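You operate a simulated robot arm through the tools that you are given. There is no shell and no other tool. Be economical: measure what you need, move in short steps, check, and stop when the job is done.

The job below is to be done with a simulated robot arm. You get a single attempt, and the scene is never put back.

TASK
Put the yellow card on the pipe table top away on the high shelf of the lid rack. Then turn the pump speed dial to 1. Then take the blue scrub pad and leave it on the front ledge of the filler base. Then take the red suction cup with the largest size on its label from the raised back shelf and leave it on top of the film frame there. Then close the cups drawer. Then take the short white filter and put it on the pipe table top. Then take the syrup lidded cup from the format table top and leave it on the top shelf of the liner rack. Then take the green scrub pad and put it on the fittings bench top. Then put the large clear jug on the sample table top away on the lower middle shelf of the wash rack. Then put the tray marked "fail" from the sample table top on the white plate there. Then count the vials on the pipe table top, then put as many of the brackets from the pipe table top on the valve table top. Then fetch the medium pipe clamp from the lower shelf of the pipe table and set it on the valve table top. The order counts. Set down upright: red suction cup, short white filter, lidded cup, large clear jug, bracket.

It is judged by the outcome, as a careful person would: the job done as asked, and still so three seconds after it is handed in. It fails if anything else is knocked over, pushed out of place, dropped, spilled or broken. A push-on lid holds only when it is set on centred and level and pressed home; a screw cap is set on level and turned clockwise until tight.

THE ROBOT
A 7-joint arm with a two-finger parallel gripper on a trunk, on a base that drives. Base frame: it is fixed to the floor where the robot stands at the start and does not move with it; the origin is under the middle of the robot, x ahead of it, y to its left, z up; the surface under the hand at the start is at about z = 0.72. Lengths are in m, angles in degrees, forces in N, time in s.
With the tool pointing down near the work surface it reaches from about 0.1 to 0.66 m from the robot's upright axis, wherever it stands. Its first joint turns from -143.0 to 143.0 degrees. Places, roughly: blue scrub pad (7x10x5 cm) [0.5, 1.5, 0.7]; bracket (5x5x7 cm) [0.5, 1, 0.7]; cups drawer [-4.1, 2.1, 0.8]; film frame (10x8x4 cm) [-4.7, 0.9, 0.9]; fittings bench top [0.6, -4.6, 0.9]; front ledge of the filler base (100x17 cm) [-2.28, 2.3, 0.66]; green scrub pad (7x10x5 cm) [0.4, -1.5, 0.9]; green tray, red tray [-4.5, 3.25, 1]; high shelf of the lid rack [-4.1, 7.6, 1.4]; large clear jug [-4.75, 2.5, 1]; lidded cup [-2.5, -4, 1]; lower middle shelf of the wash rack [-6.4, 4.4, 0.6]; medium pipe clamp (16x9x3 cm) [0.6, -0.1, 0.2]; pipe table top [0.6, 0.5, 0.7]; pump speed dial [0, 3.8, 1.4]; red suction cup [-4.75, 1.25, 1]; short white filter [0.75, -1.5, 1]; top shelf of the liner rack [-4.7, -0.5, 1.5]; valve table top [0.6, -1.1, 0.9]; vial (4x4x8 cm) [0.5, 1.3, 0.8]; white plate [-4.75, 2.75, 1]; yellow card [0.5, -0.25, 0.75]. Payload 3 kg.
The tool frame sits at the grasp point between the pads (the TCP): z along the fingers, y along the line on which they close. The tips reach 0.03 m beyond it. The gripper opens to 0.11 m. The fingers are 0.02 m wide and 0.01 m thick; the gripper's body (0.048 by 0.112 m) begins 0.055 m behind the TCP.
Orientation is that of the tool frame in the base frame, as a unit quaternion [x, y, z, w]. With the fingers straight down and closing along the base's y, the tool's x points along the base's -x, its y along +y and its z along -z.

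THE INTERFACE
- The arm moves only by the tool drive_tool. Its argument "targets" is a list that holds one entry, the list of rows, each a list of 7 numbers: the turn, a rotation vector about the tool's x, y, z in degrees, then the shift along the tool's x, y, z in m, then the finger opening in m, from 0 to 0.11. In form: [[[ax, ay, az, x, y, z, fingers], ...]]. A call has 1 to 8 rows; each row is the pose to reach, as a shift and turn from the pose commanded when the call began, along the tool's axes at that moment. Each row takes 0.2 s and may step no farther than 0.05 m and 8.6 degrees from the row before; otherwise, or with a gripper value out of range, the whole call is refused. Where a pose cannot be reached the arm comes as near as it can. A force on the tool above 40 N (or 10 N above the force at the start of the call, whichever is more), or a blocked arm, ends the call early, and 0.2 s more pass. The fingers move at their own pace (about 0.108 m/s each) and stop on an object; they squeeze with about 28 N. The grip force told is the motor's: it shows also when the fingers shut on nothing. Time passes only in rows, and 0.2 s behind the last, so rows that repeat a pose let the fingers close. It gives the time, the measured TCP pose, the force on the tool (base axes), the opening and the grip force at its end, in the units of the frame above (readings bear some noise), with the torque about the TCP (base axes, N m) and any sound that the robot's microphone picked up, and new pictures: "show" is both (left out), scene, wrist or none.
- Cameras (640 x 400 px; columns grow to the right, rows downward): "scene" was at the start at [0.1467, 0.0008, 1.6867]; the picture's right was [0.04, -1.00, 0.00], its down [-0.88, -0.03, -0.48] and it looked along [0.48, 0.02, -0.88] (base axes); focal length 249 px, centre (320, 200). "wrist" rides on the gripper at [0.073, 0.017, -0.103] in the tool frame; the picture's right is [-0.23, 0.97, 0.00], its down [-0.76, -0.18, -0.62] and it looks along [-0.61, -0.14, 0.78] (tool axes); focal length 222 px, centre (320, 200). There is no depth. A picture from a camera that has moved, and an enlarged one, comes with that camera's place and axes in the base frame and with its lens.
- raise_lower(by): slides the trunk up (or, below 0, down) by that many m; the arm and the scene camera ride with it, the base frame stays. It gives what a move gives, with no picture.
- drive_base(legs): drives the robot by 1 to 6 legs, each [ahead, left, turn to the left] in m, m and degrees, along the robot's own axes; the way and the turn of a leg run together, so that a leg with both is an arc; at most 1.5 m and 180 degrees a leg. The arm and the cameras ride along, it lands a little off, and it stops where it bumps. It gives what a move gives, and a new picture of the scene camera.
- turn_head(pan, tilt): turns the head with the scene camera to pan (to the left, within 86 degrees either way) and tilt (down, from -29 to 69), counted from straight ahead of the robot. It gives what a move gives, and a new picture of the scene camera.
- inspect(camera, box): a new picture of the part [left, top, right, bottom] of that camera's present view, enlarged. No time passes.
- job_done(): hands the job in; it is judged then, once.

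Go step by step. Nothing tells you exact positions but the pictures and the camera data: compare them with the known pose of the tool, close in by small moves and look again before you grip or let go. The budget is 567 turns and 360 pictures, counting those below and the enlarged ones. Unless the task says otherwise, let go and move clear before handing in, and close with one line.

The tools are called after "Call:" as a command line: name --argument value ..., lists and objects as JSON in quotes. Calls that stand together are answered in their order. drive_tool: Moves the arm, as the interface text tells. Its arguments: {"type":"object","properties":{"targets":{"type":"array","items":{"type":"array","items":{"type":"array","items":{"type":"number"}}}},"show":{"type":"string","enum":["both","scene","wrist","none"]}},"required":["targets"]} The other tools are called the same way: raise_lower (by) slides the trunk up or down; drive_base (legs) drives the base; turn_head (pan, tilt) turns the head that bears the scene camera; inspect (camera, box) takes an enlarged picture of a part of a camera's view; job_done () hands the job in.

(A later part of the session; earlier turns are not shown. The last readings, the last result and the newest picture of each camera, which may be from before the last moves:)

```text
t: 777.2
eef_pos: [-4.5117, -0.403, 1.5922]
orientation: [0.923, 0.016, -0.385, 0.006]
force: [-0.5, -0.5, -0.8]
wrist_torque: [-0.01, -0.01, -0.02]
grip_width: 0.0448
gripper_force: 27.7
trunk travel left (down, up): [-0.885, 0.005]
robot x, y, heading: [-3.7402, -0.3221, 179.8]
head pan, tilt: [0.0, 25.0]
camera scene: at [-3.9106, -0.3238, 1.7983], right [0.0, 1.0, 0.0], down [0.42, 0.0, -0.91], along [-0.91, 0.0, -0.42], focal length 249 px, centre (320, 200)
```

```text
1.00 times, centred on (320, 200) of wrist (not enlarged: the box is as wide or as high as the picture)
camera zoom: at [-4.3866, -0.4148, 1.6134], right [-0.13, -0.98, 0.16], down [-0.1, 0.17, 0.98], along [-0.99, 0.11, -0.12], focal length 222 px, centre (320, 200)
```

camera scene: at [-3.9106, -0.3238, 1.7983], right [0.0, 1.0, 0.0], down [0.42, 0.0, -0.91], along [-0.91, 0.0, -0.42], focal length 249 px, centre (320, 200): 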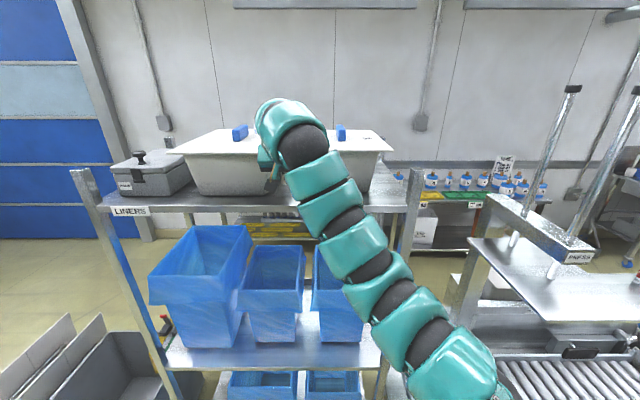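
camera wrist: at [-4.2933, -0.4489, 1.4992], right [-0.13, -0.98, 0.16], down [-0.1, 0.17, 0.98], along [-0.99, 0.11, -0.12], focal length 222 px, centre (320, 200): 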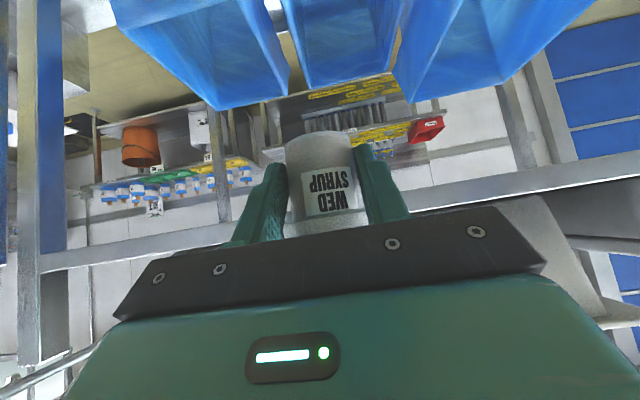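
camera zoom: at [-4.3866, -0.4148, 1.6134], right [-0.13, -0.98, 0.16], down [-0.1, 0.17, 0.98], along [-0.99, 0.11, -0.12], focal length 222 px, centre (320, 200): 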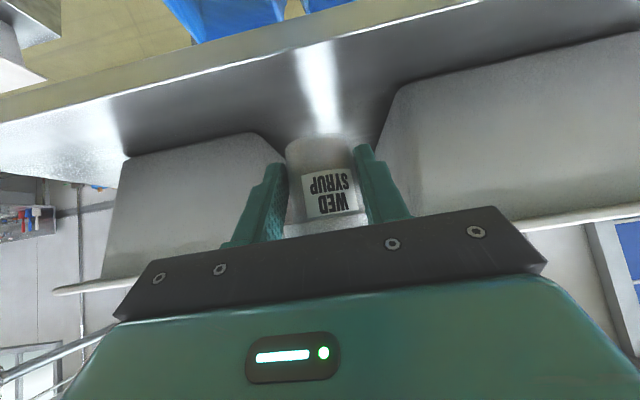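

The gap on the shelf is clear. I lower to just above the shelf, move in about 4.5 cm, and set it down.

Call:
drive_tool --targets '[[[0, 0, 0, 0.014, 0, 0.014, 0.03], [0, 0, 0, 0.0255, 0, 0.0255, 0.03], [0, 0, 0, 0.0085, 0.001, 0.0425, 0.03], [0, 0, 0, -0.0065, 0.002, 0.0575, 0.03]]]'

```text
t: 778.2
eef_pos: [-4.5587, -0.4053, 1.5552]
orientation: [0.923, 0.015, -0.385, 0.007]
force: [0.0, 0.0, -1.0]
wrist_torque: [-0.04, -0.02, 0.0]
grip_width: 0.045
gripper_force: 28.0
trunk travel left (down, up): [-0.885, 0.005]
robot x, y, heading: [-3.7415, -0.322, 179.9]
head pan, tilt: [0.0, 25.0]
camera scene: at [-3.9111, -0.3237, 1.7982], right [0.0, 1.0, 0.0], down [0.42, 0.0, -0.91], along [-0.91, 0.0, -0.42], focal length 249 px, centre (320, 200)
camera wrist: at [-4.433, -0.4177, 1.577], right [-0.13, -0.98, 0.16], down [-0.1, 0.17, 0.98], along [-0.99, 0.11, -0.12], focal length 222 px, centre (320, 200)
```

scene: 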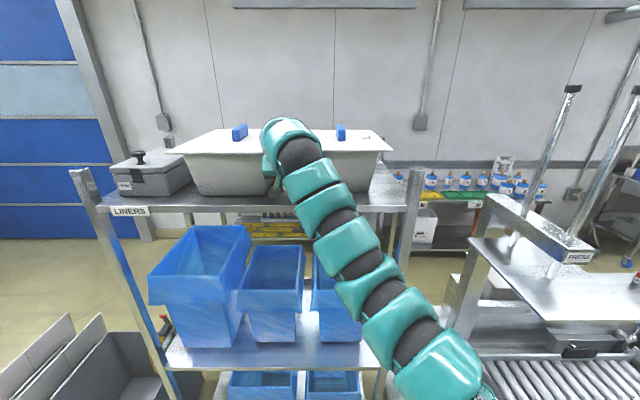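
wrist: 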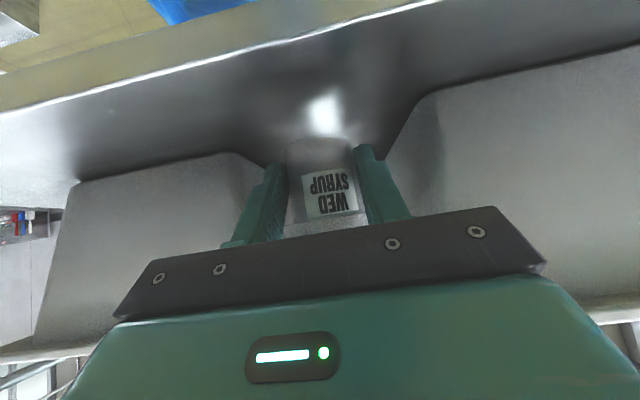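

Call:
drive_tool --targets '[[[0, 0, 0, 0.005, 0, 0.005, 0.03], [0, 0, 0, 0.009, 0, 0.009, 0.03], [0, 0, 0, 0.012, 0, 0.012, 0.03], [0, 0, 0, 0.0145, 0, 0.0145, 0.03]]]' --show "wrist"

```text
t: 779.2
eef_pos: [-4.5574, -0.4054, 1.5358]
orientation: [0.923, 0.015, -0.385, 0.007]
force: [-0.8, -0.2, -1.5]
wrist_torque: [0.01, 0.0, 0.01]
grip_width: 0.045
gripper_force: 27.9
trunk travel left (down, up): [-0.885, 0.005]
robot x, y, heading: [-3.7412, -0.3225, 179.7]
head pan, tilt: [0.0, 25.0]
camera wrist: at [-4.4321, -0.4181, 1.5568], right [-0.13, -0.98, 0.16], down [-0.1, 0.17, 0.98], along [-0.99, 0.11, -0.12], focal length 222 px, centre (320, 200)
```

wrist: 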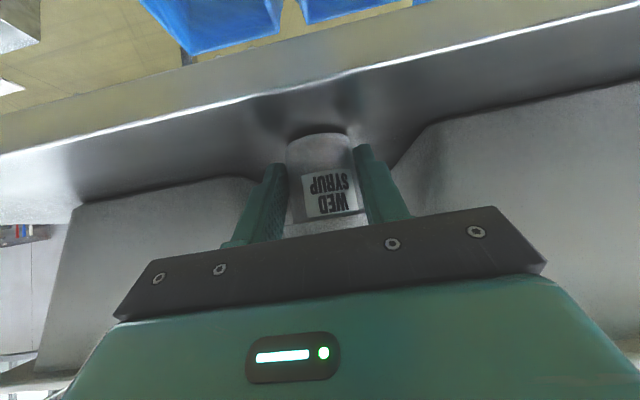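

Call:
drive_tool --targets '[[[0, 0, 0, 0.003, 0, 0.003, 0.03], [0, 0, 0, 0.006, 0, 0.006, 0.03], [0, 0, 0, 0.0085, 0, 0.0085, 0.03], [0, 0, 0, 0.011, 0, 0.011, 0.03]]]' --show "wrist"

```text
t: 780.2
eef_pos: [-4.5568, -0.4063, 1.5277]
orientation: [0.919, 0.014, -0.393, 0.007]
force: [-0.2, -1.8, 13.3]
wrist_torque: [0.07, 0.05, -0.08]
grip_width: 0.0443
gripper_force: 28.0
trunk travel left (down, up): [-0.885, 0.005]
robot x, y, heading: [-3.7411, -0.3217, 180.0]
head pan, tilt: [0.0, 25.0]
stopped in row 4: the force on the tool passed its limit at 44 N (the readings are from after the stop); the commanded pose is now the measured one
camera wrist: at [-4.4312, -0.4176, 1.5472], right [-0.12, -0.98, 0.17], down [-0.08, 0.18, 0.98], along [-0.99, 0.11, -0.1], focal length 222 px, centre (320, 200)
```

wrist: 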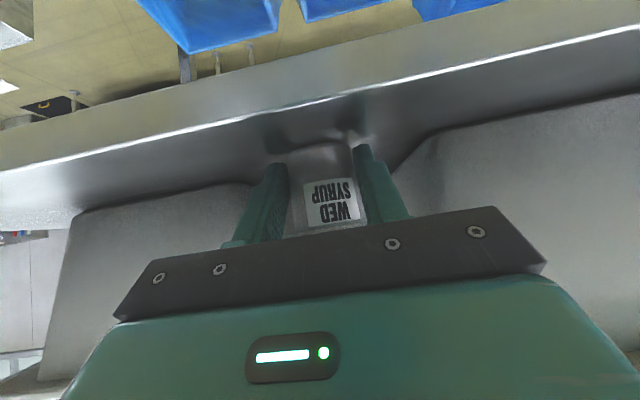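

Contact with the shelf. I ease up a touch, release, and withdraw.

Call:
drive_tool --targets '[[[0, 0, 0, -0.0005, 0, -0.0005, 0.05], [0, 0, 0, -0.0005, 0, -0.0005, 0.075], [0, 0, 0, -0.0005, 0, -0.0005, 0.075], [0, 0, 0, -0.001, 0, -0.03, 0.075], [0, 0, 0, -0.002, 0, -0.06, 0.075]]]' --show "wrist"

```text
t: 781.4
eef_pos: [-4.5163, -0.4038, 1.57]
orientation: [0.92, 0.016, -0.39, 0.007]
force: [0.1, -0.4, -0.9]
wrist_torque: [0.01, -0.01, 0.03]
grip_width: 0.0746
gripper_force: 0.0
trunk travel left (down, up): [-0.885, 0.005]
robot x, y, heading: [-3.7406, -0.3218, 179.7]
head pan, tilt: [0.0, 25.0]
camera wrist: at [-4.3904, -0.4163, 1.5896], right [-0.13, -0.98, 0.16], down [-0.09, 0.18, 0.98], along [-0.99, 0.11, -0.11], focal length 222 px, centre (320, 200)
```

wrist: 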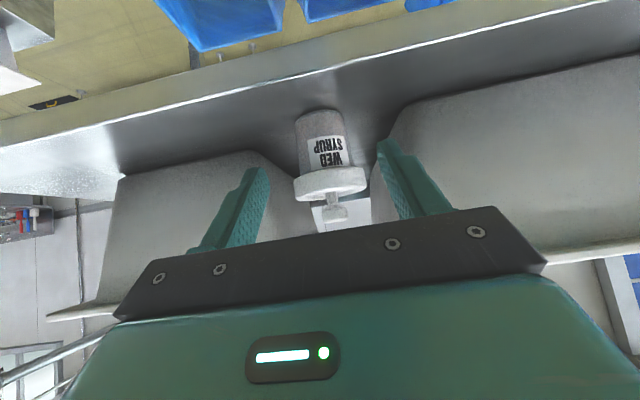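

The cup stands upright with its lid on. I withdraw fully and head back east for the green pad.

Call:
drive_base --legs '[[-0.2, 0, 0], [0, 0, 90], [0.3, 0, 0]]'

Call:
drive_tool --targets '[[[0, 0, 0, 0.035, 0, 0.0, 0.0], [0, 0, 0, 0.07, 0, 0.0, 0.0], [0, 0, 0, 0.11, 0, 0.0, 0.0], [0, 0, 0, 0.15, 0, 0.02, 0.0], [0, 0, 0, 0.19, 0, 0.04, 0.0], [0, 0, 0, 0.23, 0, 0.06, 0.0], [0, 0, 0, 0.26, 0, 0.09, 0.0], [0, 0, 0, 0.28, 0, 0.12, 0.0]]]' --show "none"

```text
t: 788.5
eef_pos: [-3.4599, -1.4024, 1.5684]
orientation: [0.641, 0.661, -0.272, 0.28]
force: [-1.0, -0.7, -0.6]
wrist_torque: [0.03, -0.01, -0.03]
grip_width: 0.0752
gripper_force: 0.0
trunk travel left (down, up): [-0.885, 0.005]
robot x, y, heading: [-3.5406, -0.6222, -90.3]
head pan, tilt: [0.0, 25.0]
camera scene: at [-3.5391, -0.7982, 1.7982], right [-1.0, 0.0, 0.0], down [0.0, 0.42, -0.91], along [0.0, -0.91, -0.42], focal length 249 px, centre (320, 200)
```

scene: 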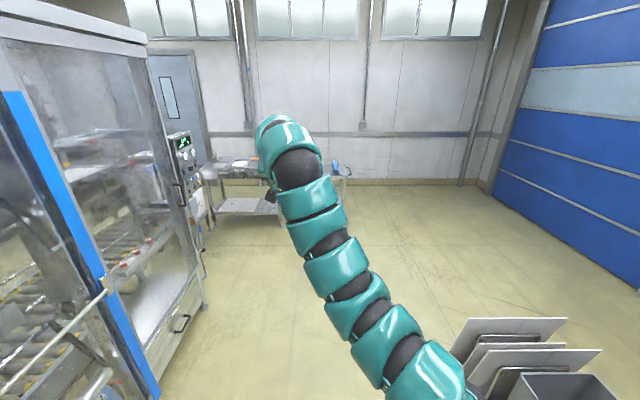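

```text
t: 790.3
eef_pos: [-3.4612, -1.2914, 1.2824]
orientation: [0.641, 0.661, -0.271, 0.281]
force: [0.3, -0.5, 0.0]
wrist_torque: [-0.05, 0.0, 0.01]
grip_width: 0.0001
gripper_force: 27.7
trunk travel left (down, up): [-0.885, 0.005]
robot x, y, heading: [-3.5399, -0.6188, -90.3]
head pan, tilt: [0.0, 25.0]
```

Call:
drive_base --legs '[[1.5, 0, 0], [0.5, -0.95, 0], [1.5, 0, 0], [0.22, 0, 0], [0, 0, 90.3], [0, -0.36, 0]]'

Call:
drive_base --legs '[[1.5, 0, 0], [1.5, 0, 0], [0.8, 0.2, 0], [0, 1.4, 0], [0, 1.4, 0]]'

```text
t: 817.0
eef_pos: [-3.8151, -4.6396, 1.2838]
orientation: [-0.019, 0.92, 0.008, 0.39]
force: [-0.2, 0.5, 0.6]
wrist_torque: [0.01, 0.01, -0.01]
grip_width: 0.0001
gripper_force: 28.0
trunk travel left (down, up): [-0.885, 0.005]
robot x, y, heading: [-4.4795, -4.7253, 0.6]
head pan, tilt: [0.0, 25.0]
camera scene: at [-4.3079, -4.7265, 1.7983], right [0.01, -1.0, 0.0], down [-0.42, 0.0, -0.91], along [0.91, 0.01, -0.42], focal length 249 px, centre (320, 200)
```

scene: 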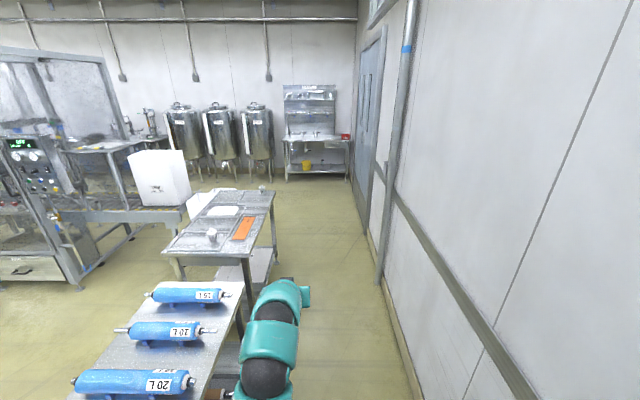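

```text
t: 848.7
eef_pos: [0.043, -1.637, 1.2838]
orientation: [-0.01, 0.92, 0.005, 0.391]
force: [-1.1, -0.2, -0.5]
wrist_torque: [0.04, -0.01, 0.0]
grip_width: 0.0
gripper_force: 27.8
trunk travel left (down, up): [-0.885, 0.005]
robot x, y, heading: [-0.6255, -1.7071, -0.6]
head pan, tilt: [0.0, 25.0]
camera scene: at [-0.4505, -1.713, 1.7983], right [-0.01, -1.0, 0.0], down [-0.42, 0.01, -0.91], along [0.91, -0.01, -0.42], focal length 249 px, centre (320, 200)
```

scene: 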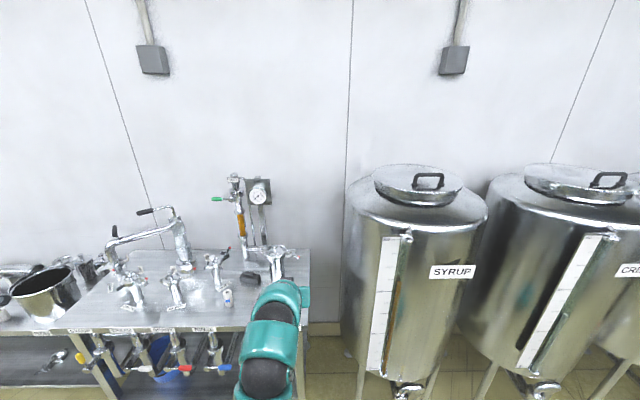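

I lower and pitch the tool straight down, then line up over the green pad.

Call:
drive_tool --targets '[[[0, 0, 0, 0.035, 0, 0.033, 0.06], [0, 0, 0, 0.07, 0, 0.065, 0.06], [0, 7.5, 0, 0.1, 0, 0.09, 0.06], [0, 15, 0, 0.12, 0, 0.11, 0.06], [0, 22.5, 0, 0.14, 0, 0.13, 0.06], [0, 30, 0, 0.14, 0, 0.13, 0.06], [0, 37.5, 0, 0.14, 0, 0.13, 0.06], [0, 45.5, 0, 0.14, 0, 0.13, 0.06]]]' --show "none"

Call:
drive_base --legs '[[0.37, 0.135, 0.6]]'

Call:
inspect --camera "wrist" --box '[0, 0, 640, 400]'

```text
t: 850.5
eef_pos: [0.0412, -1.6382, 1.0934]
orientation: [-0.011, 1.0, 0.0, 0.004]
force: [-0.1, -0.4, -0.3]
wrist_torque: [-0.01, 0.03, 0.03]
grip_width: 0.0599
gripper_force: 0.0
trunk travel left (down, up): [-0.885, 0.005]
robot x, y, heading: [-0.6193, -1.7131, -1.0]
head pan, tilt: [0.0, 25.0]
```

```text
t: 853.0
eef_pos: [0.4052, -1.5043, 1.093]
orientation: [-0.011, 1.0, 0.002, 0.005]
force: [0.6, 0.1, -0.1]
wrist_torque: [0.0, 0.0, 0.0]
grip_width: 0.0604
gripper_force: 0.1
trunk travel left (down, up): [-0.885, 0.005]
robot x, y, heading: [-0.2585, -1.5776, -0.5]
head pan, tilt: [0.0, 25.0]
camera scene: at [-0.0853, -1.5819, 1.7982], right [-0.01, -1.0, 0.0], down [-0.42, 0.0, -0.91], along [0.91, -0.01, -0.42], focal length 249 px, centre (320, 200)
```

scene: 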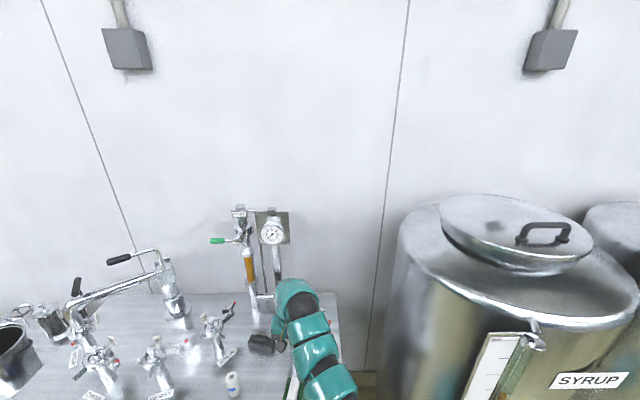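

```text
1.00 times, centred on (320, 200) of wrist (not enlarged: the box is as wide or as high as the picture)
camera zoom: at [0.332, -1.489, 1.1956], right [0.21, 0.98, 0.0], down [0.76, -0.16, 0.63], along [0.62, -0.13, -0.78], focal length 222 px, centre (320, 200)
```

zoom: 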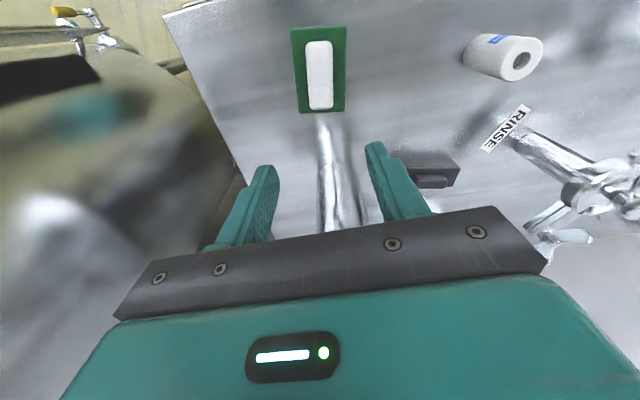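

Call:
drive_tool --targets '[[[0, 0, 0, 0.02, 0.004, 0.04, 0.06], [0, 0, 0, 0.02, 0.004, 0.08, 0.06], [0, 0, 0, 0.02, 0.004, 0.12, 0.06], [0, 0, 0, 0.02, 0.004, 0.16, 0.06], [0, 0, 0, 0.02, 0.004, 0.188, 0.06]]]' --show "wrist"

```text
t: 854.2
eef_pos: [0.3887, -1.5008, 0.9125]
orientation: [-0.01, 1.0, 0.001, 0.007]
force: [-6.3, -3.4, 15.6]
wrist_torque: [-0.07, 0.28, 0.06]
grip_width: 0.06
gripper_force: 0.1
trunk travel left (down, up): [-0.885, 0.005]
robot x, y, heading: [-0.2601, -1.5766, -0.6]
head pan, tilt: [0.0, 25.0]
stopped in row 5: the force on the tool passed its limit at 58 N (the readings are from after the stop); the commanded pose is now the measured one
camera wrist: at [0.3143, -1.4852, 1.0144], right [0.21, 0.98, 0.01], down [0.76, -0.16, 0.63], along [0.62, -0.13, -0.77], focal length 222 px, centre (320, 200)
```

wrist: 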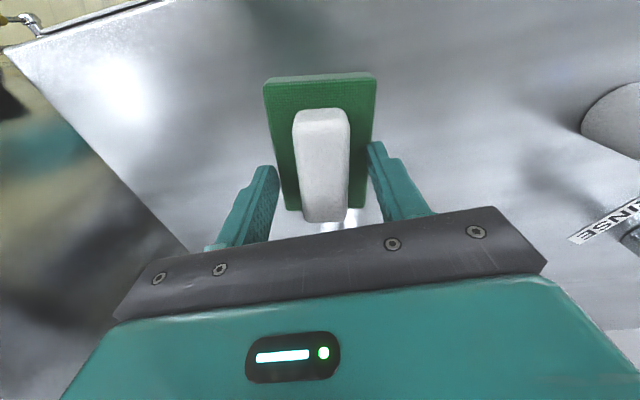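

The tips rest on the pad's base beside the handle. I ease up and close on the handle.

Call:
drive_tool --targets '[[[0, 0, 0, 0, 0, -0.003, 0.06], [0, 0, 0, 0, 0, -0.003, 0.0], [0, 0, 0, 0, 0, -0.003, 0.0], [0, 0, 0, 0, 0, -0.003, 0.0], [0, 0, 0, 0, 0, -0.003, 0.0]]]' --show "none"

Call:
drive_tool --targets '[[[0, 0, 0, 0, 0, -0.03, 0.0], [0, 0, 0, 0, 0, -0.07, 0.0], [0, 0, 0, 0, 0, -0.11, 0.0], [0, 0, 0, 0, 0, -0.15, 0.0], [0, 0, 0, 0, 0, -0.17, 0.0]]]' --show "wrist"

```text
t: 855.4
eef_pos: [0.3891, -1.5013, 0.9131]
orientation: [-0.01, 1.0, 0.001, 0.006]
force: [-0.4, 1.0, -0.5]
wrist_torque: [0.0, 0.03, 0.0]
grip_width: 0.03
gripper_force: 27.9
trunk travel left (down, up): [-0.885, 0.005]
robot x, y, heading: [-0.2584, -1.5816, -0.3]
head pan, tilt: [0.0, 25.0]
```

```text
t: 856.6
eef_pos: [0.3865, -1.5012, 1.0857]
orientation: [-0.012, 1.0, 0.001, 0.006]
force: [-0.7, 0.0, -0.8]
wrist_torque: [0.0, 0.03, -0.03]
grip_width: 0.0294
gripper_force: 28.0
trunk travel left (down, up): [-0.885, 0.005]
robot x, y, heading: [-0.2586, -1.5785, -0.5]
head pan, tilt: [0.0, 25.0]
camera wrist: at [0.3126, -1.4846, 1.1885], right [0.21, 0.98, 0.0], down [0.76, -0.16, 0.63], along [0.62, -0.13, -0.77], focal length 222 px, centre (320, 200)
```

wrist: 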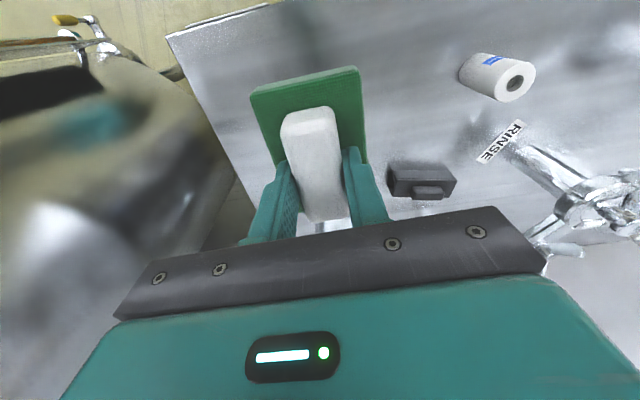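

I carry the pad south to the fittings bench.

Call:
drive_base --legs '[[-0.45, 0, 0.5], [0, -1.4, 0], [0, -1.45, 0]]'

Call:
turn_head --pan 0 --tilt 30

```text
t: 872.7
eef_pos: [-0.083, -4.3743, 1.0857]
orientation: [0.003, 1.0, 0.0, 0.005]
force: [0.8, -0.9, -0.7]
wrist_torque: [0.0, 0.0, 0.02]
grip_width: 0.0293
gripper_force: 28.1
trunk travel left (down, up): [-0.885, 0.005]
robot x, y, heading: [-0.7322, -4.4342, -2.3]
head pan, tilt: [0.0, 25.0]
camera scene: at [-0.5571, -4.443, 1.7983], right [-0.04, -1.0, 0.0], down [-0.42, 0.02, -0.91], along [0.91, -0.03, -0.42], focal length 249 px, centre (320, 200)
```

scene: 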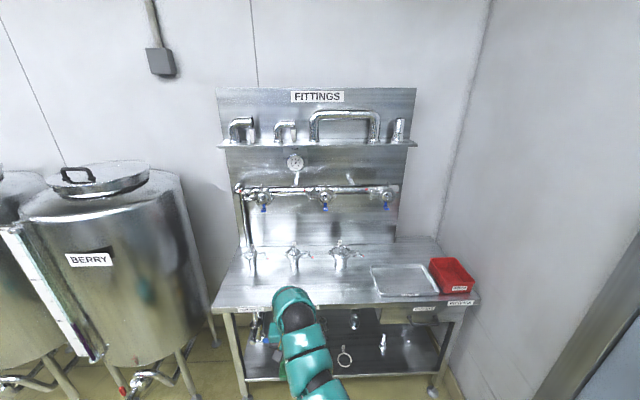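

```text
t: 873.4
eef_pos: [-0.0815, -4.3734, 1.0864]
orientation: [0.002, 1.0, 0.0, 0.006]
force: [-0.3, 0.1, -0.3]
wrist_torque: [-0.02, 0.03, 0.01]
grip_width: 0.0294
gripper_force: 28.1
trunk travel left (down, up): [-0.885, 0.005]
robot x, y, heading: [-0.7296, -4.436, -2.0]
head pan, tilt: [0.0, 30.0]
camera scene: at [-0.5588, -4.4426, 1.7903], right [-0.04, -1.0, 0.0], down [-0.5, 0.02, -0.87], along [0.87, -0.03, -0.5], focal length 249 px, centre (320, 200)
```

scene: 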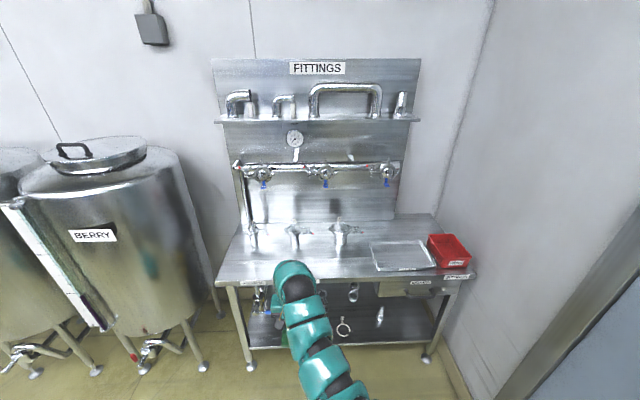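

The bench's front area around (0.40, -4.38) is free. I drive in and lower the pad there.

Call:
drive_base --legs '[[0.48, 0.0, 2]]'

Call:
inspect --camera "wrist" --box '[0, 0, 640, 400]'

```text
t: 876.2
eef_pos: [0.3819, -4.3589, 1.0852]
orientation: [-0.016, 1.0, 0.001, 0.007]
force: [0.0, 0.1, -0.4]
wrist_torque: [-0.01, 0.01, -0.01]
grip_width: 0.0291
gripper_force: 28.5
trunk travel left (down, up): [-0.885, 0.005]
robot x, y, heading: [-0.2666, -4.4443, -0.1]
head pan, tilt: [0.0, 30.0]
camera scene: at [-0.0909, -4.4453, 1.7902], right [0.0, -1.0, 0.0], down [-0.5, 0.0, -0.87], along [0.87, 0.0, -0.5], focal length 249 px, centre (320, 200)
```

scene: 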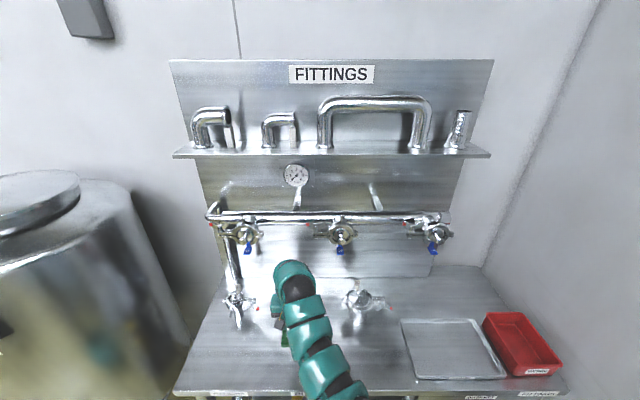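

```text
1.00 times, centred on (320, 200) of wrist (not enlarged: the box is as wide or as high as the picture)
camera zoom: at [0.3083, -4.3437, 1.1879], right [0.2, 0.98, 0.0], down [0.76, -0.15, 0.63], along [0.62, -0.12, -0.77], focal length 222 px, centre (320, 200)
```

zoom: 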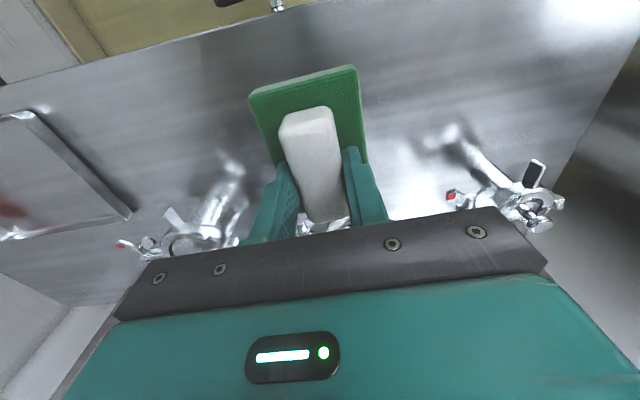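

Call:
drive_tool --targets '[[[0, 0, 0, -0.012, 0, 0.04, 0.0], [0, 0, 0, -0.012, 0, 0.08, 0.0], [0, 0, 0, -0.012, 0, 0.12, 0.0], [0, 0, 0, -0.012, 0, 0.145, 0.0], [0, 0, 0, -0.012, 0, 0.155, 0.0], [0, 0, 0, -0.012, 0, 0.162, 0.0], [0, 0, 0, -0.012, 0, 0.168, 0.0], [0, 0, 0, -0.012, 0, 0.173, 0.0]]]' --show "wrist"

```text
t: 878.0
eef_pos: [0.3968, -4.3566, 0.9134]
orientation: [-0.015, 1.0, 0.002, 0.007]
force: [0.3, -0.2, 0.2]
wrist_torque: [0.0, -0.02, 0.03]
grip_width: 0.0293
gripper_force: 27.8
trunk travel left (down, up): [-0.885, 0.005]
robot x, y, heading: [-0.2641, -4.4444, -0.0]
head pan, tilt: [0.0, 30.0]
camera wrist: at [0.3224, -4.3425, 1.0159], right [0.2, 0.98, 0.01], down [0.76, -0.15, 0.63], along [0.62, -0.12, -0.77], focal length 222 px, centre (320, 200)
```

wrist: 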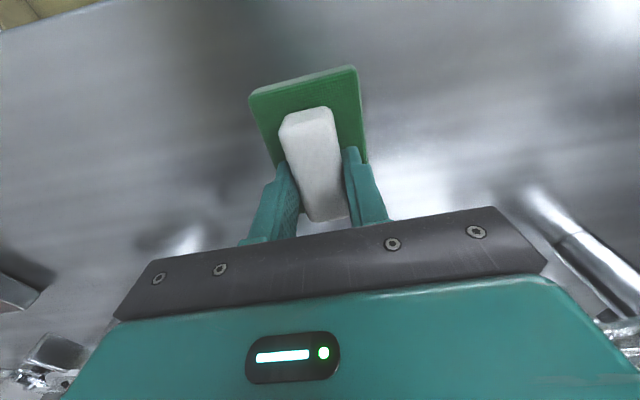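

Call:
drive_tool --targets '[[[0, 0, 0, 0, 0, 0.006, 0.0], [0, 0, 0, 0, 0, 0.012, 0.0], [0, 0, 0, 0, 0, 0.018, 0.0], [0, 0, 0, 0, 0, 0.024, 0.0], [0, 0, 0, 0, 0, 0.03, 0.0], [0, 0, 0, 0, 0, 0.036, 0.0]]]' --show "wrist"

```text
t: 878.5
eef_pos: [0.397, -4.3571, 0.9119]
orientation: [-0.016, 1.0, 0.002, 0.011]
force: [-10.6, -3.5, 30.5]
wrist_torque: [-0.33, 0.48, 0.0]
grip_width: 0.0296
gripper_force: 28.1
trunk travel left (down, up): [-0.885, 0.005]
robot x, y, heading: [-0.2668, -4.4441, -0.0]
head pan, tilt: [0.0, 30.0]
stopped in row 2: the force on the tool passed its limit at 47 N (the readings are from after the stop); the commanded pose is now the measured one
camera wrist: at [0.3219, -4.3424, 1.0139], right [0.2, 0.98, 0.01], down [0.75, -0.16, 0.64], along [0.63, -0.12, -0.77], focal length 222 px, centre (320, 200)
```

wrist: 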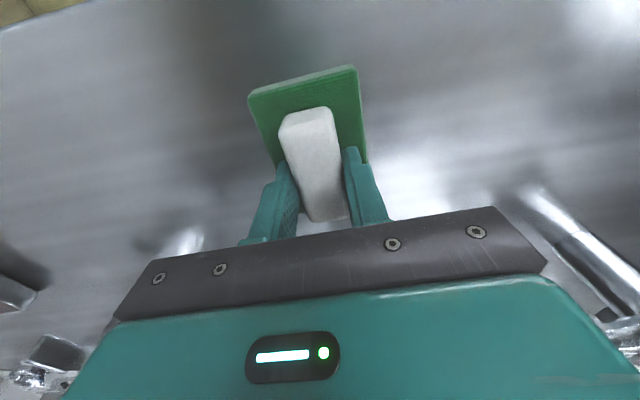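

Contact with the bench. I release and lift clear.

Call:
drive_tool --targets '[[[0, 0, 0, 0, 0, -0.001, 0.055], [0, 0, 0, 0, 0, -0.001, 0.055], [0, 0, 0, 0, 0, -0.03, 0.055], [0, 0, 0, 0, 0, -0.07, 0.055], [0, 0, 0, 0, 0, -0.11, 0.055], [0, 0, 0, 0, 0, -0.15, 0.055], [0, 0, 0, 0, 0, -0.17, 0.055]]]' --show "wrist"

```text
t: 880.1
eef_pos: [0.3943, -4.3578, 1.0795]
orientation: [-0.015, 1.0, 0.001, 0.01]
force: [0.4, -0.6, 0.0]
wrist_torque: [0.0, 0.04, 0.01]
grip_width: 0.0552
gripper_force: 0.1
trunk travel left (down, up): [-0.885, 0.005]
robot x, y, heading: [-0.2667, -4.4405, 0.2]
head pan, tilt: [0.0, 30.0]
camera wrist: at [0.3202, -4.3428, 1.1815], right [0.2, 0.98, 0.01], down [0.75, -0.16, 0.64], along [0.63, -0.12, -0.77], focal length 222 px, centre (320, 200)
```

wrist: 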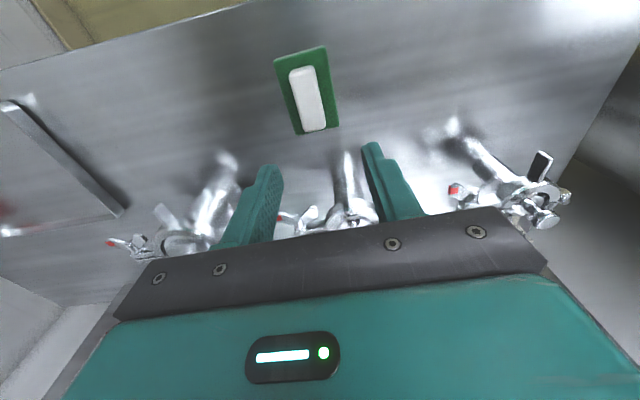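

The green pad is on the fittings bench. Next the jug: I drive back west to the corridor behind the sample table.

Call:
drive_base --legs '[[-0.5, 0, 0], [0, 0, 180], [0, 0.28, 0], [1.5, 0, 0], [1.5, 0, 0], [1.5, 0, 0]]'

```text
t: 912.9
eef_pos: [-5.9141, -4.6114, 1.0791]
orientation: [1.0, 0.003, -0.009, 0.002]
force: [-0.9, 0.2, -0.3]
wrist_torque: [0.01, 0.0, -0.01]
grip_width: 0.0551
gripper_force: 0.0
trunk travel left (down, up): [-0.885, 0.005]
robot x, y, heading: [-5.2558, -4.5399, 178.3]
head pan, tilt: [0.0, 30.0]
camera scene: at [-5.422, -4.5398, 1.7903], right [0.03, 1.0, 0.0], down [0.5, -0.01, -0.87], along [-0.87, 0.02, -0.5], focal length 249 px, centre (320, 200)
```

scene: 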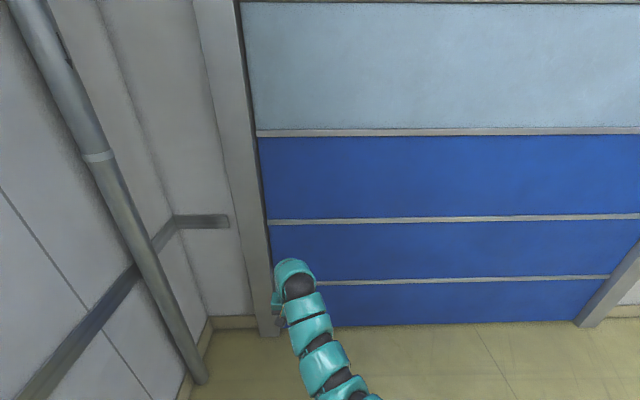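

Call:
drive_base --legs '[[0, 0, -88.3], [0, 0.2, 0], [1.5, 0, 0], [1.5, 0, 0], [1.5, 0, 0], [1.4, 0, 0]]'

Call:
turn_head --pan -35 --tilt 30

```text
t: 946.1
eef_pos: [-5.3662, 2.0538, 1.0791]
orientation: [-0.698, 0.716, 0.008, 0.006]
force: [-0.6, 0.2, -0.3]
wrist_torque: [0.01, 0.01, -0.03]
grip_width: 0.0549
gripper_force: 0.0
trunk travel left (down, up): [-0.885, 0.005]
robot x, y, heading: [-5.3178, 1.392, 86.7]
head pan, tilt: [0.0, 30.0]
camera scene: at [-5.3074, 1.5608, 1.7903], right [1.0, -0.06, 0.0], down [-0.03, -0.5, -0.87], along [0.05, 0.86, -0.5], focal length 249 px, centre (320, 200)
```

scene: 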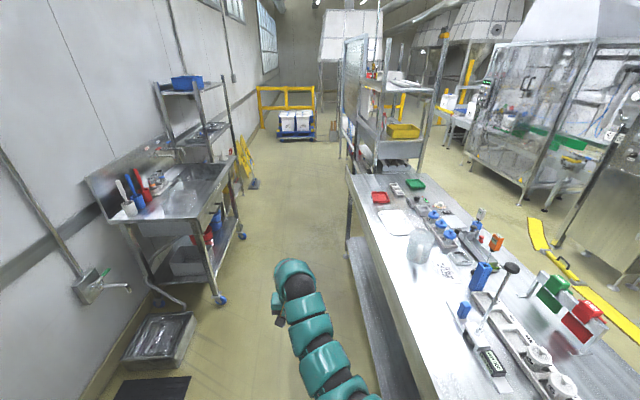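

```text
t: 947.1
eef_pos: [-5.3666, 2.0551, 1.0793]
orientation: [-0.698, 0.716, 0.008, 0.006]
force: [-0.9, 0.0, -0.1]
wrist_torque: [-0.02, -0.02, -0.01]
grip_width: 0.0551
gripper_force: 0.1
trunk travel left (down, up): [-0.885, 0.005]
robot x, y, heading: [-5.3217, 1.3921, 86.6]
head pan, tilt: [-35.0, 30.0]
camera scene: at [-5.2567, 1.5412, 1.7903], right [0.78, -0.62, 0.0], down [-0.31, -0.39, -0.87], along [0.54, 0.68, -0.5], focal length 249 px, centre (320, 200)
```

scene: 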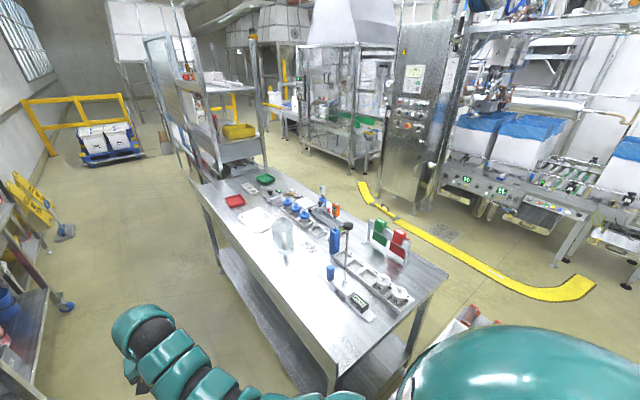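

Call:
inspect --camera "scene" --box '[220, 170, 420, 320]'

```text
2.67 times, centred on (320, 245) of scene
camera zoom: at [-5.2567, 1.5412, 1.7903], right [0.78, -0.62, 0.0], down [-0.31, -0.39, -0.87], along [0.54, 0.68, -0.5], focal length 665 px, centre (320, 80)
```

zoom: 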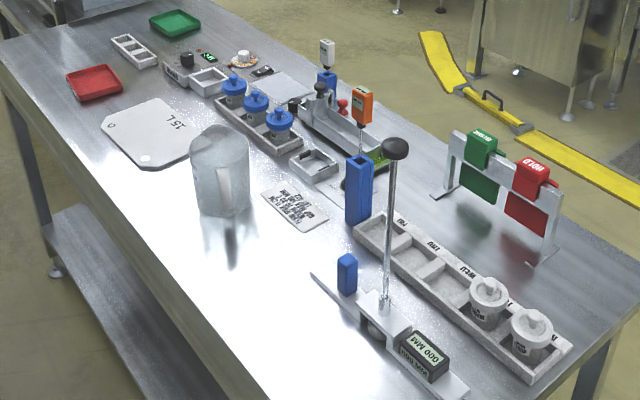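

The jug stands near (-4.78, 2.46) close to the back edge. I pitch the tool toward horizontal here in the corridor, then move beside it.

Call:
drive_tool --targets '[[[0, -8.5, 0, 0, 0, 0, 0.06], [0, -17, 0, 0, 0, 0, 0.06], [0, -25.5, 0, 0, 0, -0.02, 0.06], [0, -34, 0, 0, 0, -0.05, 0.06], [0, -42.5, 0, 0.01, 0, -0.08, 0.06], [0, -51, 0, 0.03, 0, -0.11, 0.06], [0, -59.5, 0, 0.05, 0, -0.14, 0.06], [0, -68, 0, 0.07, 0, -0.17, 0.06]]]' --show "none"

Call:
drive_tool --targets '[[[0, 0, 0, 0, 0, -0.03, 0.06], [0, 0, 0, 0, 0, -0.06, 0.06], [0, 0, 0, 0, 0, -0.09, 0.06]]]' --show "none"

```text
t: 948.9
eef_pos: [-5.3671, 1.9803, 1.2451]
orientation: [-0.573, 0.59, 0.398, 0.407]
force: [0.0, -0.5, -0.1]
wrist_torque: [-0.02, 0.02, 0.01]
grip_width: 0.0599
gripper_force: 0.2
trunk travel left (down, up): [-0.885, 0.005]
robot x, y, heading: [-5.3193, 1.3885, 86.8]
head pan, tilt: [-35.0, 30.0]
```

```text
t: 949.7
eef_pos: [-5.3837, 1.9151, 1.2712]
orientation: [-0.573, 0.59, 0.397, 0.407]
force: [0.7, 0.0, -0.9]
wrist_torque: [0.01, -0.03, 0.02]
grip_width: 0.0601
gripper_force: 0.0
out of reach, approached as far as the arm can: row 2, 3
trunk travel left (down, up): [-0.885, 0.005]
robot x, y, heading: [-5.3193, 1.3924, 86.7]
head pan, tilt: [-35.0, 30.0]
```

Call:
drive_base --legs '[[1.0, 0.17, 3.3], [0, 0, -90]]'

Call:
turn_head --pan 0 --tilt 45

Call:
inspect --camera "scene" --box '[230, 130, 430, 290]'

```text
t: 958.8
eef_pos: [-4.9231, 2.4765, 1.2698]
orientation: [0.006, 0.823, -0.002, 0.568]
force: [-0.3, -0.4, -0.3]
wrist_torque: [-0.03, 0.0, -0.03]
grip_width: 0.06
gripper_force: 0.1
trunk travel left (down, up): [-0.885, 0.005]
robot x, y, heading: [-5.4473, 2.4045, -2.4]
head pan, tilt: [-35.0, 30.0]
camera scene: at [-5.2921, 2.3425, 1.7903], right [-0.61, -0.79, 0.0], down [-0.4, 0.3, -0.87], along [0.69, -0.53, -0.5], focal length 249 px, centre (320, 200)
```

scene: 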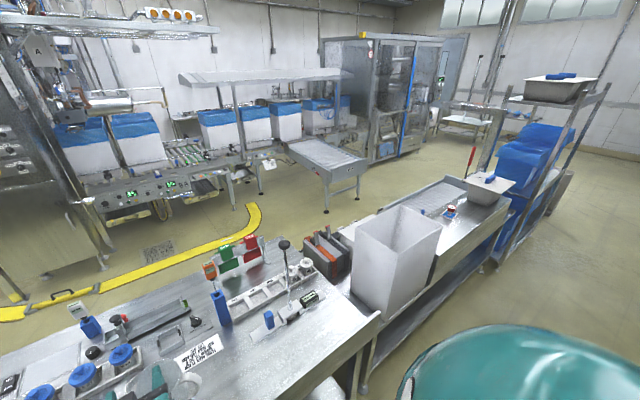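

```text
t: 959.8
eef_pos: [-4.924, 2.4788, 1.2705]
orientation: [0.005, 0.824, -0.001, 0.567]
force: [0.4, 0.1, -0.5]
wrist_torque: [0.0, 0.03, -0.01]
grip_width: 0.0601
gripper_force: 0.2
trunk travel left (down, up): [-0.885, 0.005]
robot x, y, heading: [-5.4455, 2.4053, -2.6]
head pan, tilt: [0.0, 45.0]
camera scene: at [-5.2827, 2.394, 1.7677], right [-0.04, -1.0, 0.0], down [-0.71, 0.03, -0.71], along [0.71, -0.03, -0.71], focal length 249 px, centre (320, 200)
```

scene: 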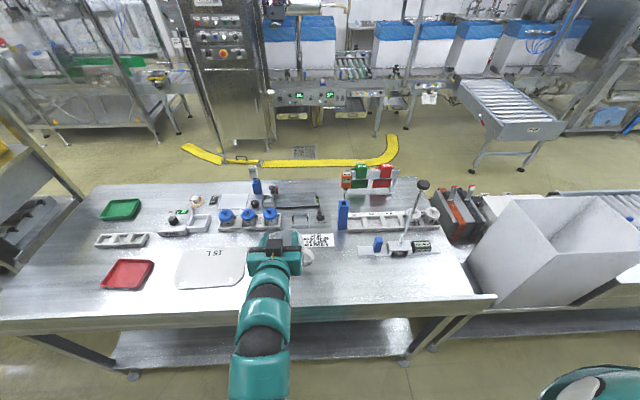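

```text
2.50 times, centred on (330, 210) of scene
camera zoom: at [-5.2827, 2.394, 1.7677], right [-0.04, -1.0, 0.0], down [-0.71, 0.03, -0.71], along [0.71, -0.03, -0.71], focal length 623 px, centre (295, 175)
```

zoom: 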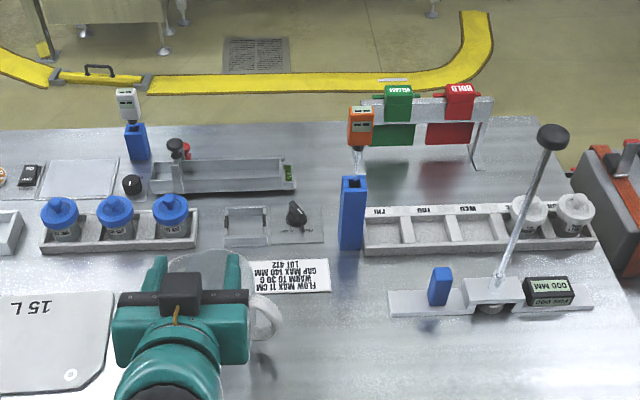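

Call:
inspect --camera "wrist" --box '[0, 0, 640, 400]'

```text
1.00 times, centred on (320, 200) of wrist (not enlarged: the box is as wide or as high as the picture)
camera zoom: at [-5.0447, 2.4966, 1.2398], right [0.09, 0.97, 0.22], down [-0.31, -0.18, 0.93], along [0.95, -0.15, 0.29], focal length 222 px, centre (320, 200)
```

zoom: 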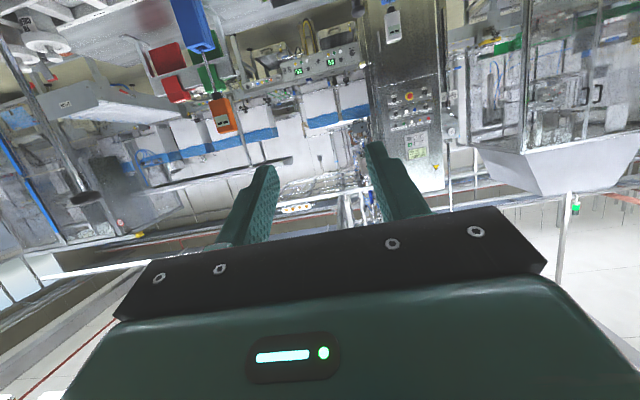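

Call:
drive_base --legs '[[-0.05, -0.25, 2.5]]'

Call:
inspect --camera "scene" --box '[200, 160, 340, 280]'

```text
t: 961.7
eef_pos: [-4.9817, 2.2515, 1.2705]
orientation: [-0.012, 0.823, 0.01, 0.568]
force: [0.4, -0.4, 0.1]
wrist_torque: [0.01, -0.01, 0.01]
grip_width: 0.06
gripper_force: 0.0
trunk travel left (down, up): [-0.885, 0.005]
robot x, y, heading: [-5.5041, 2.1574, -0.1]
head pan, tilt: [0.0, 45.0]
camera scene: at [-5.3376, 2.1527, 1.7677], right [0.0, -1.0, 0.0], down [-0.71, 0.0, -0.71], along [0.71, 0.0, -0.71], focal length 249 px, centre (320, 200)
```

scene: 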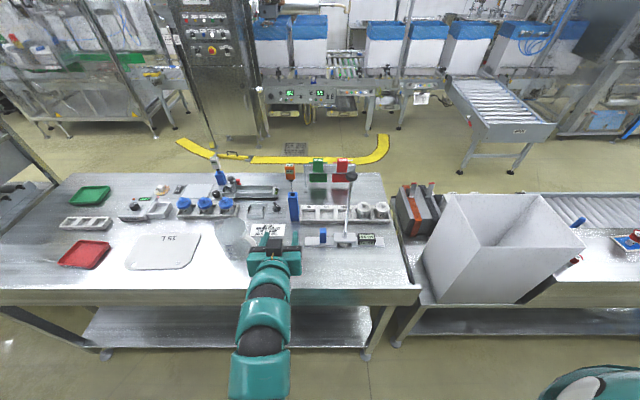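

```text
3.33 times, centred on (270, 220) of scene
camera zoom: at [-5.3376, 2.1527, 1.7677], right [0.0, -1.0, 0.0], down [-0.71, 0.0, -0.71], along [0.71, 0.0, -0.71], focal length 831 px, centre (487, 133)
```

zoom: 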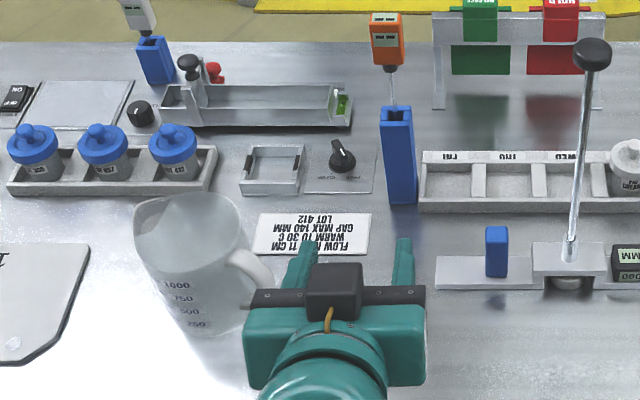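

Call:
raise_lower --by -0.2

Call:
drive_tool --targets '[[[0, 0, 0, -0.02, 0.02, -0.01, 0.06], [0, 0, 0, -0.02, 0.05, -0.02, 0.06]]]' --show "wrist"

```text
t: 963.8
eef_pos: [-4.9807, 2.2539, 1.0709]
orientation: [-0.012, 0.823, 0.01, 0.568]
force: [-0.2, 0.4, -0.4]
wrist_torque: [0.0, -0.02, 0.01]
grip_width: 0.0601
gripper_force: 0.0
trunk travel left (down, up): [-0.685, 0.205]
robot x, y, heading: [-5.4996, 2.1527, 0.0]
head pan, tilt: [0.0, 45.0]
```

```text
t: 964.4
eef_pos: [-4.9963, 2.304, 1.0975]
orientation: [-0.012, 0.823, 0.009, 0.568]
force: [-0.1, 0.1, 0.5]
wrist_torque: [-0.01, 0.04, -0.01]
grip_width: 0.06
gripper_force: 0.1
trunk travel left (down, up): [-0.685, 0.205]
robot x, y, heading: [-5.5001, 2.1587, -0.1]
head pan, tilt: [0.0, 45.0]
camera wrist: at [-5.1189, 2.318, 1.0667], right [0.05, 0.98, 0.21], down [-0.31, -0.19, 0.93], along [0.95, -0.11, 0.29], focal length 222 px, centre (320, 200)
```

wrist: 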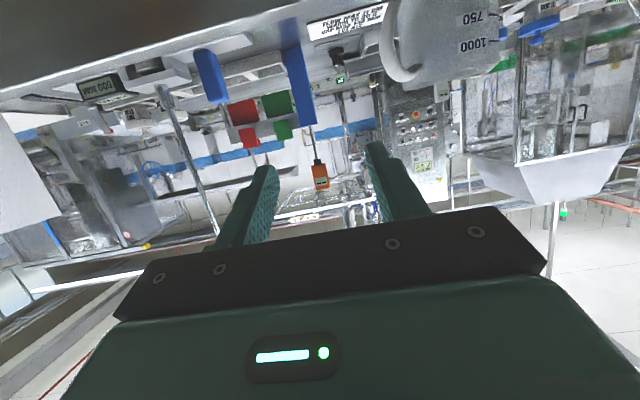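

Call:
inspect --camera "wrist" --box '[330, 0, 530, 120]'

```text
3.20 times, centred on (430, 60) of wrist
camera zoom: at [-5.1189, 2.318, 1.0667], right [0.05, 0.98, 0.21], down [-0.31, -0.19, 0.93], along [0.95, -0.11, 0.29], focal length 711 px, centre (-32, 648)
```

zoom: 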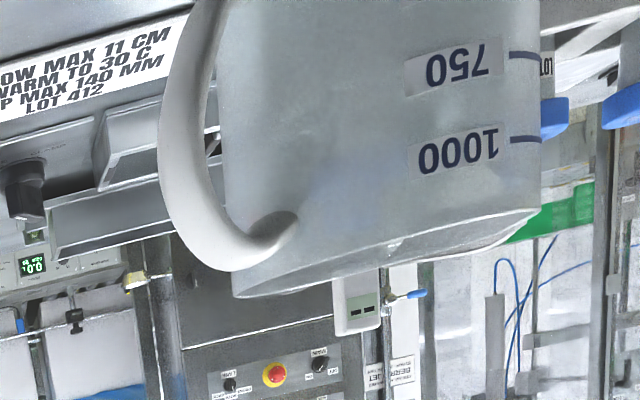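

The jug's handle points south‑west (about 235°). I plan to grip the handle with the tool at 45°, in line with the handle. I raise, reposition the base and tilt the tool.

Call:
raise_lower --by 0.2

Call:
drive_base --legs '[[0.08, -0.15, 0], [0, 0, 30]]'

Call:
drive_tool --targets '[[[0, 8, 0, 0, 0, 0, 0.06], [0, 16, 0, 0, 0, 0, 0.06], [0, 24.3, 0, 0, 0, 0, 0.06]]]' --show "scene"

```text
t: 966.6
eef_pos: [-4.9969, 2.3034, 1.2971]
orientation: [-0.013, 0.823, 0.011, 0.568]
force: [-0.5, -0.3, 1.2]
wrist_torque: [-0.02, 0.0, 0.0]
grip_width: 0.06
gripper_force: 0.1
trunk travel left (down, up): [-0.885, 0.005]
robot x, y, heading: [-5.4991, 2.1531, 0.5]
head pan, tilt: [0.0, 45.0]
```

```text
t: 969.5
eef_pos: [-5.0569, 2.3841, 1.2983]
orientation: [-0.225, 0.792, 0.156, 0.546]
force: [0.3, 0.5, -0.1]
wrist_torque: [0.01, -0.01, -0.02]
grip_width: 0.06
gripper_force: 0.0
trunk travel left (down, up): [-0.885, 0.005]
robot x, y, heading: [-5.4195, 1.9966, 29.8]
head pan, tilt: [0.0, 45.0]
camera scene: at [-5.2793, 2.0829, 1.7677], right [0.5, -0.87, 0.0], down [-0.61, -0.35, -0.71], along [0.61, 0.35, -0.71], focal length 249 px, centre (320, 200)
```

scene: 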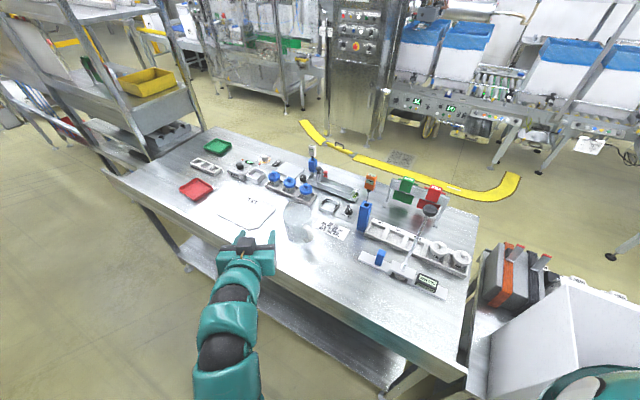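

```text
t: 970.4
eef_pos: [-5.0584, 2.3834, 1.2958]
orientation: [-0.254, 0.889, 0.106, 0.366]
force: [0.8, 0.9, -0.5]
wrist_torque: [-0.04, -0.04, 0.02]
grip_width: 0.0601
gripper_force: 0.1
trunk travel left (down, up): [-0.885, 0.005]
robot x, y, heading: [-5.418, 2.0011, 30.0]
head pan, tilt: [0.0, 45.0]
camera scene: at [-5.2795, 2.0837, 1.7677], right [0.5, -0.87, 0.0], down [-0.61, -0.35, -0.71], along [0.61, 0.35, -0.71], focal length 249 px, centre (320, 200)
```

scene: 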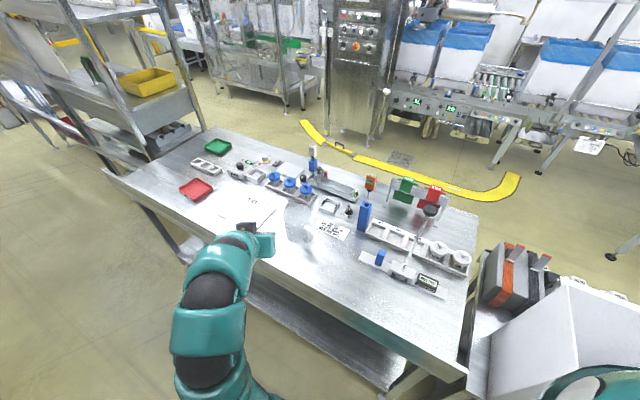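

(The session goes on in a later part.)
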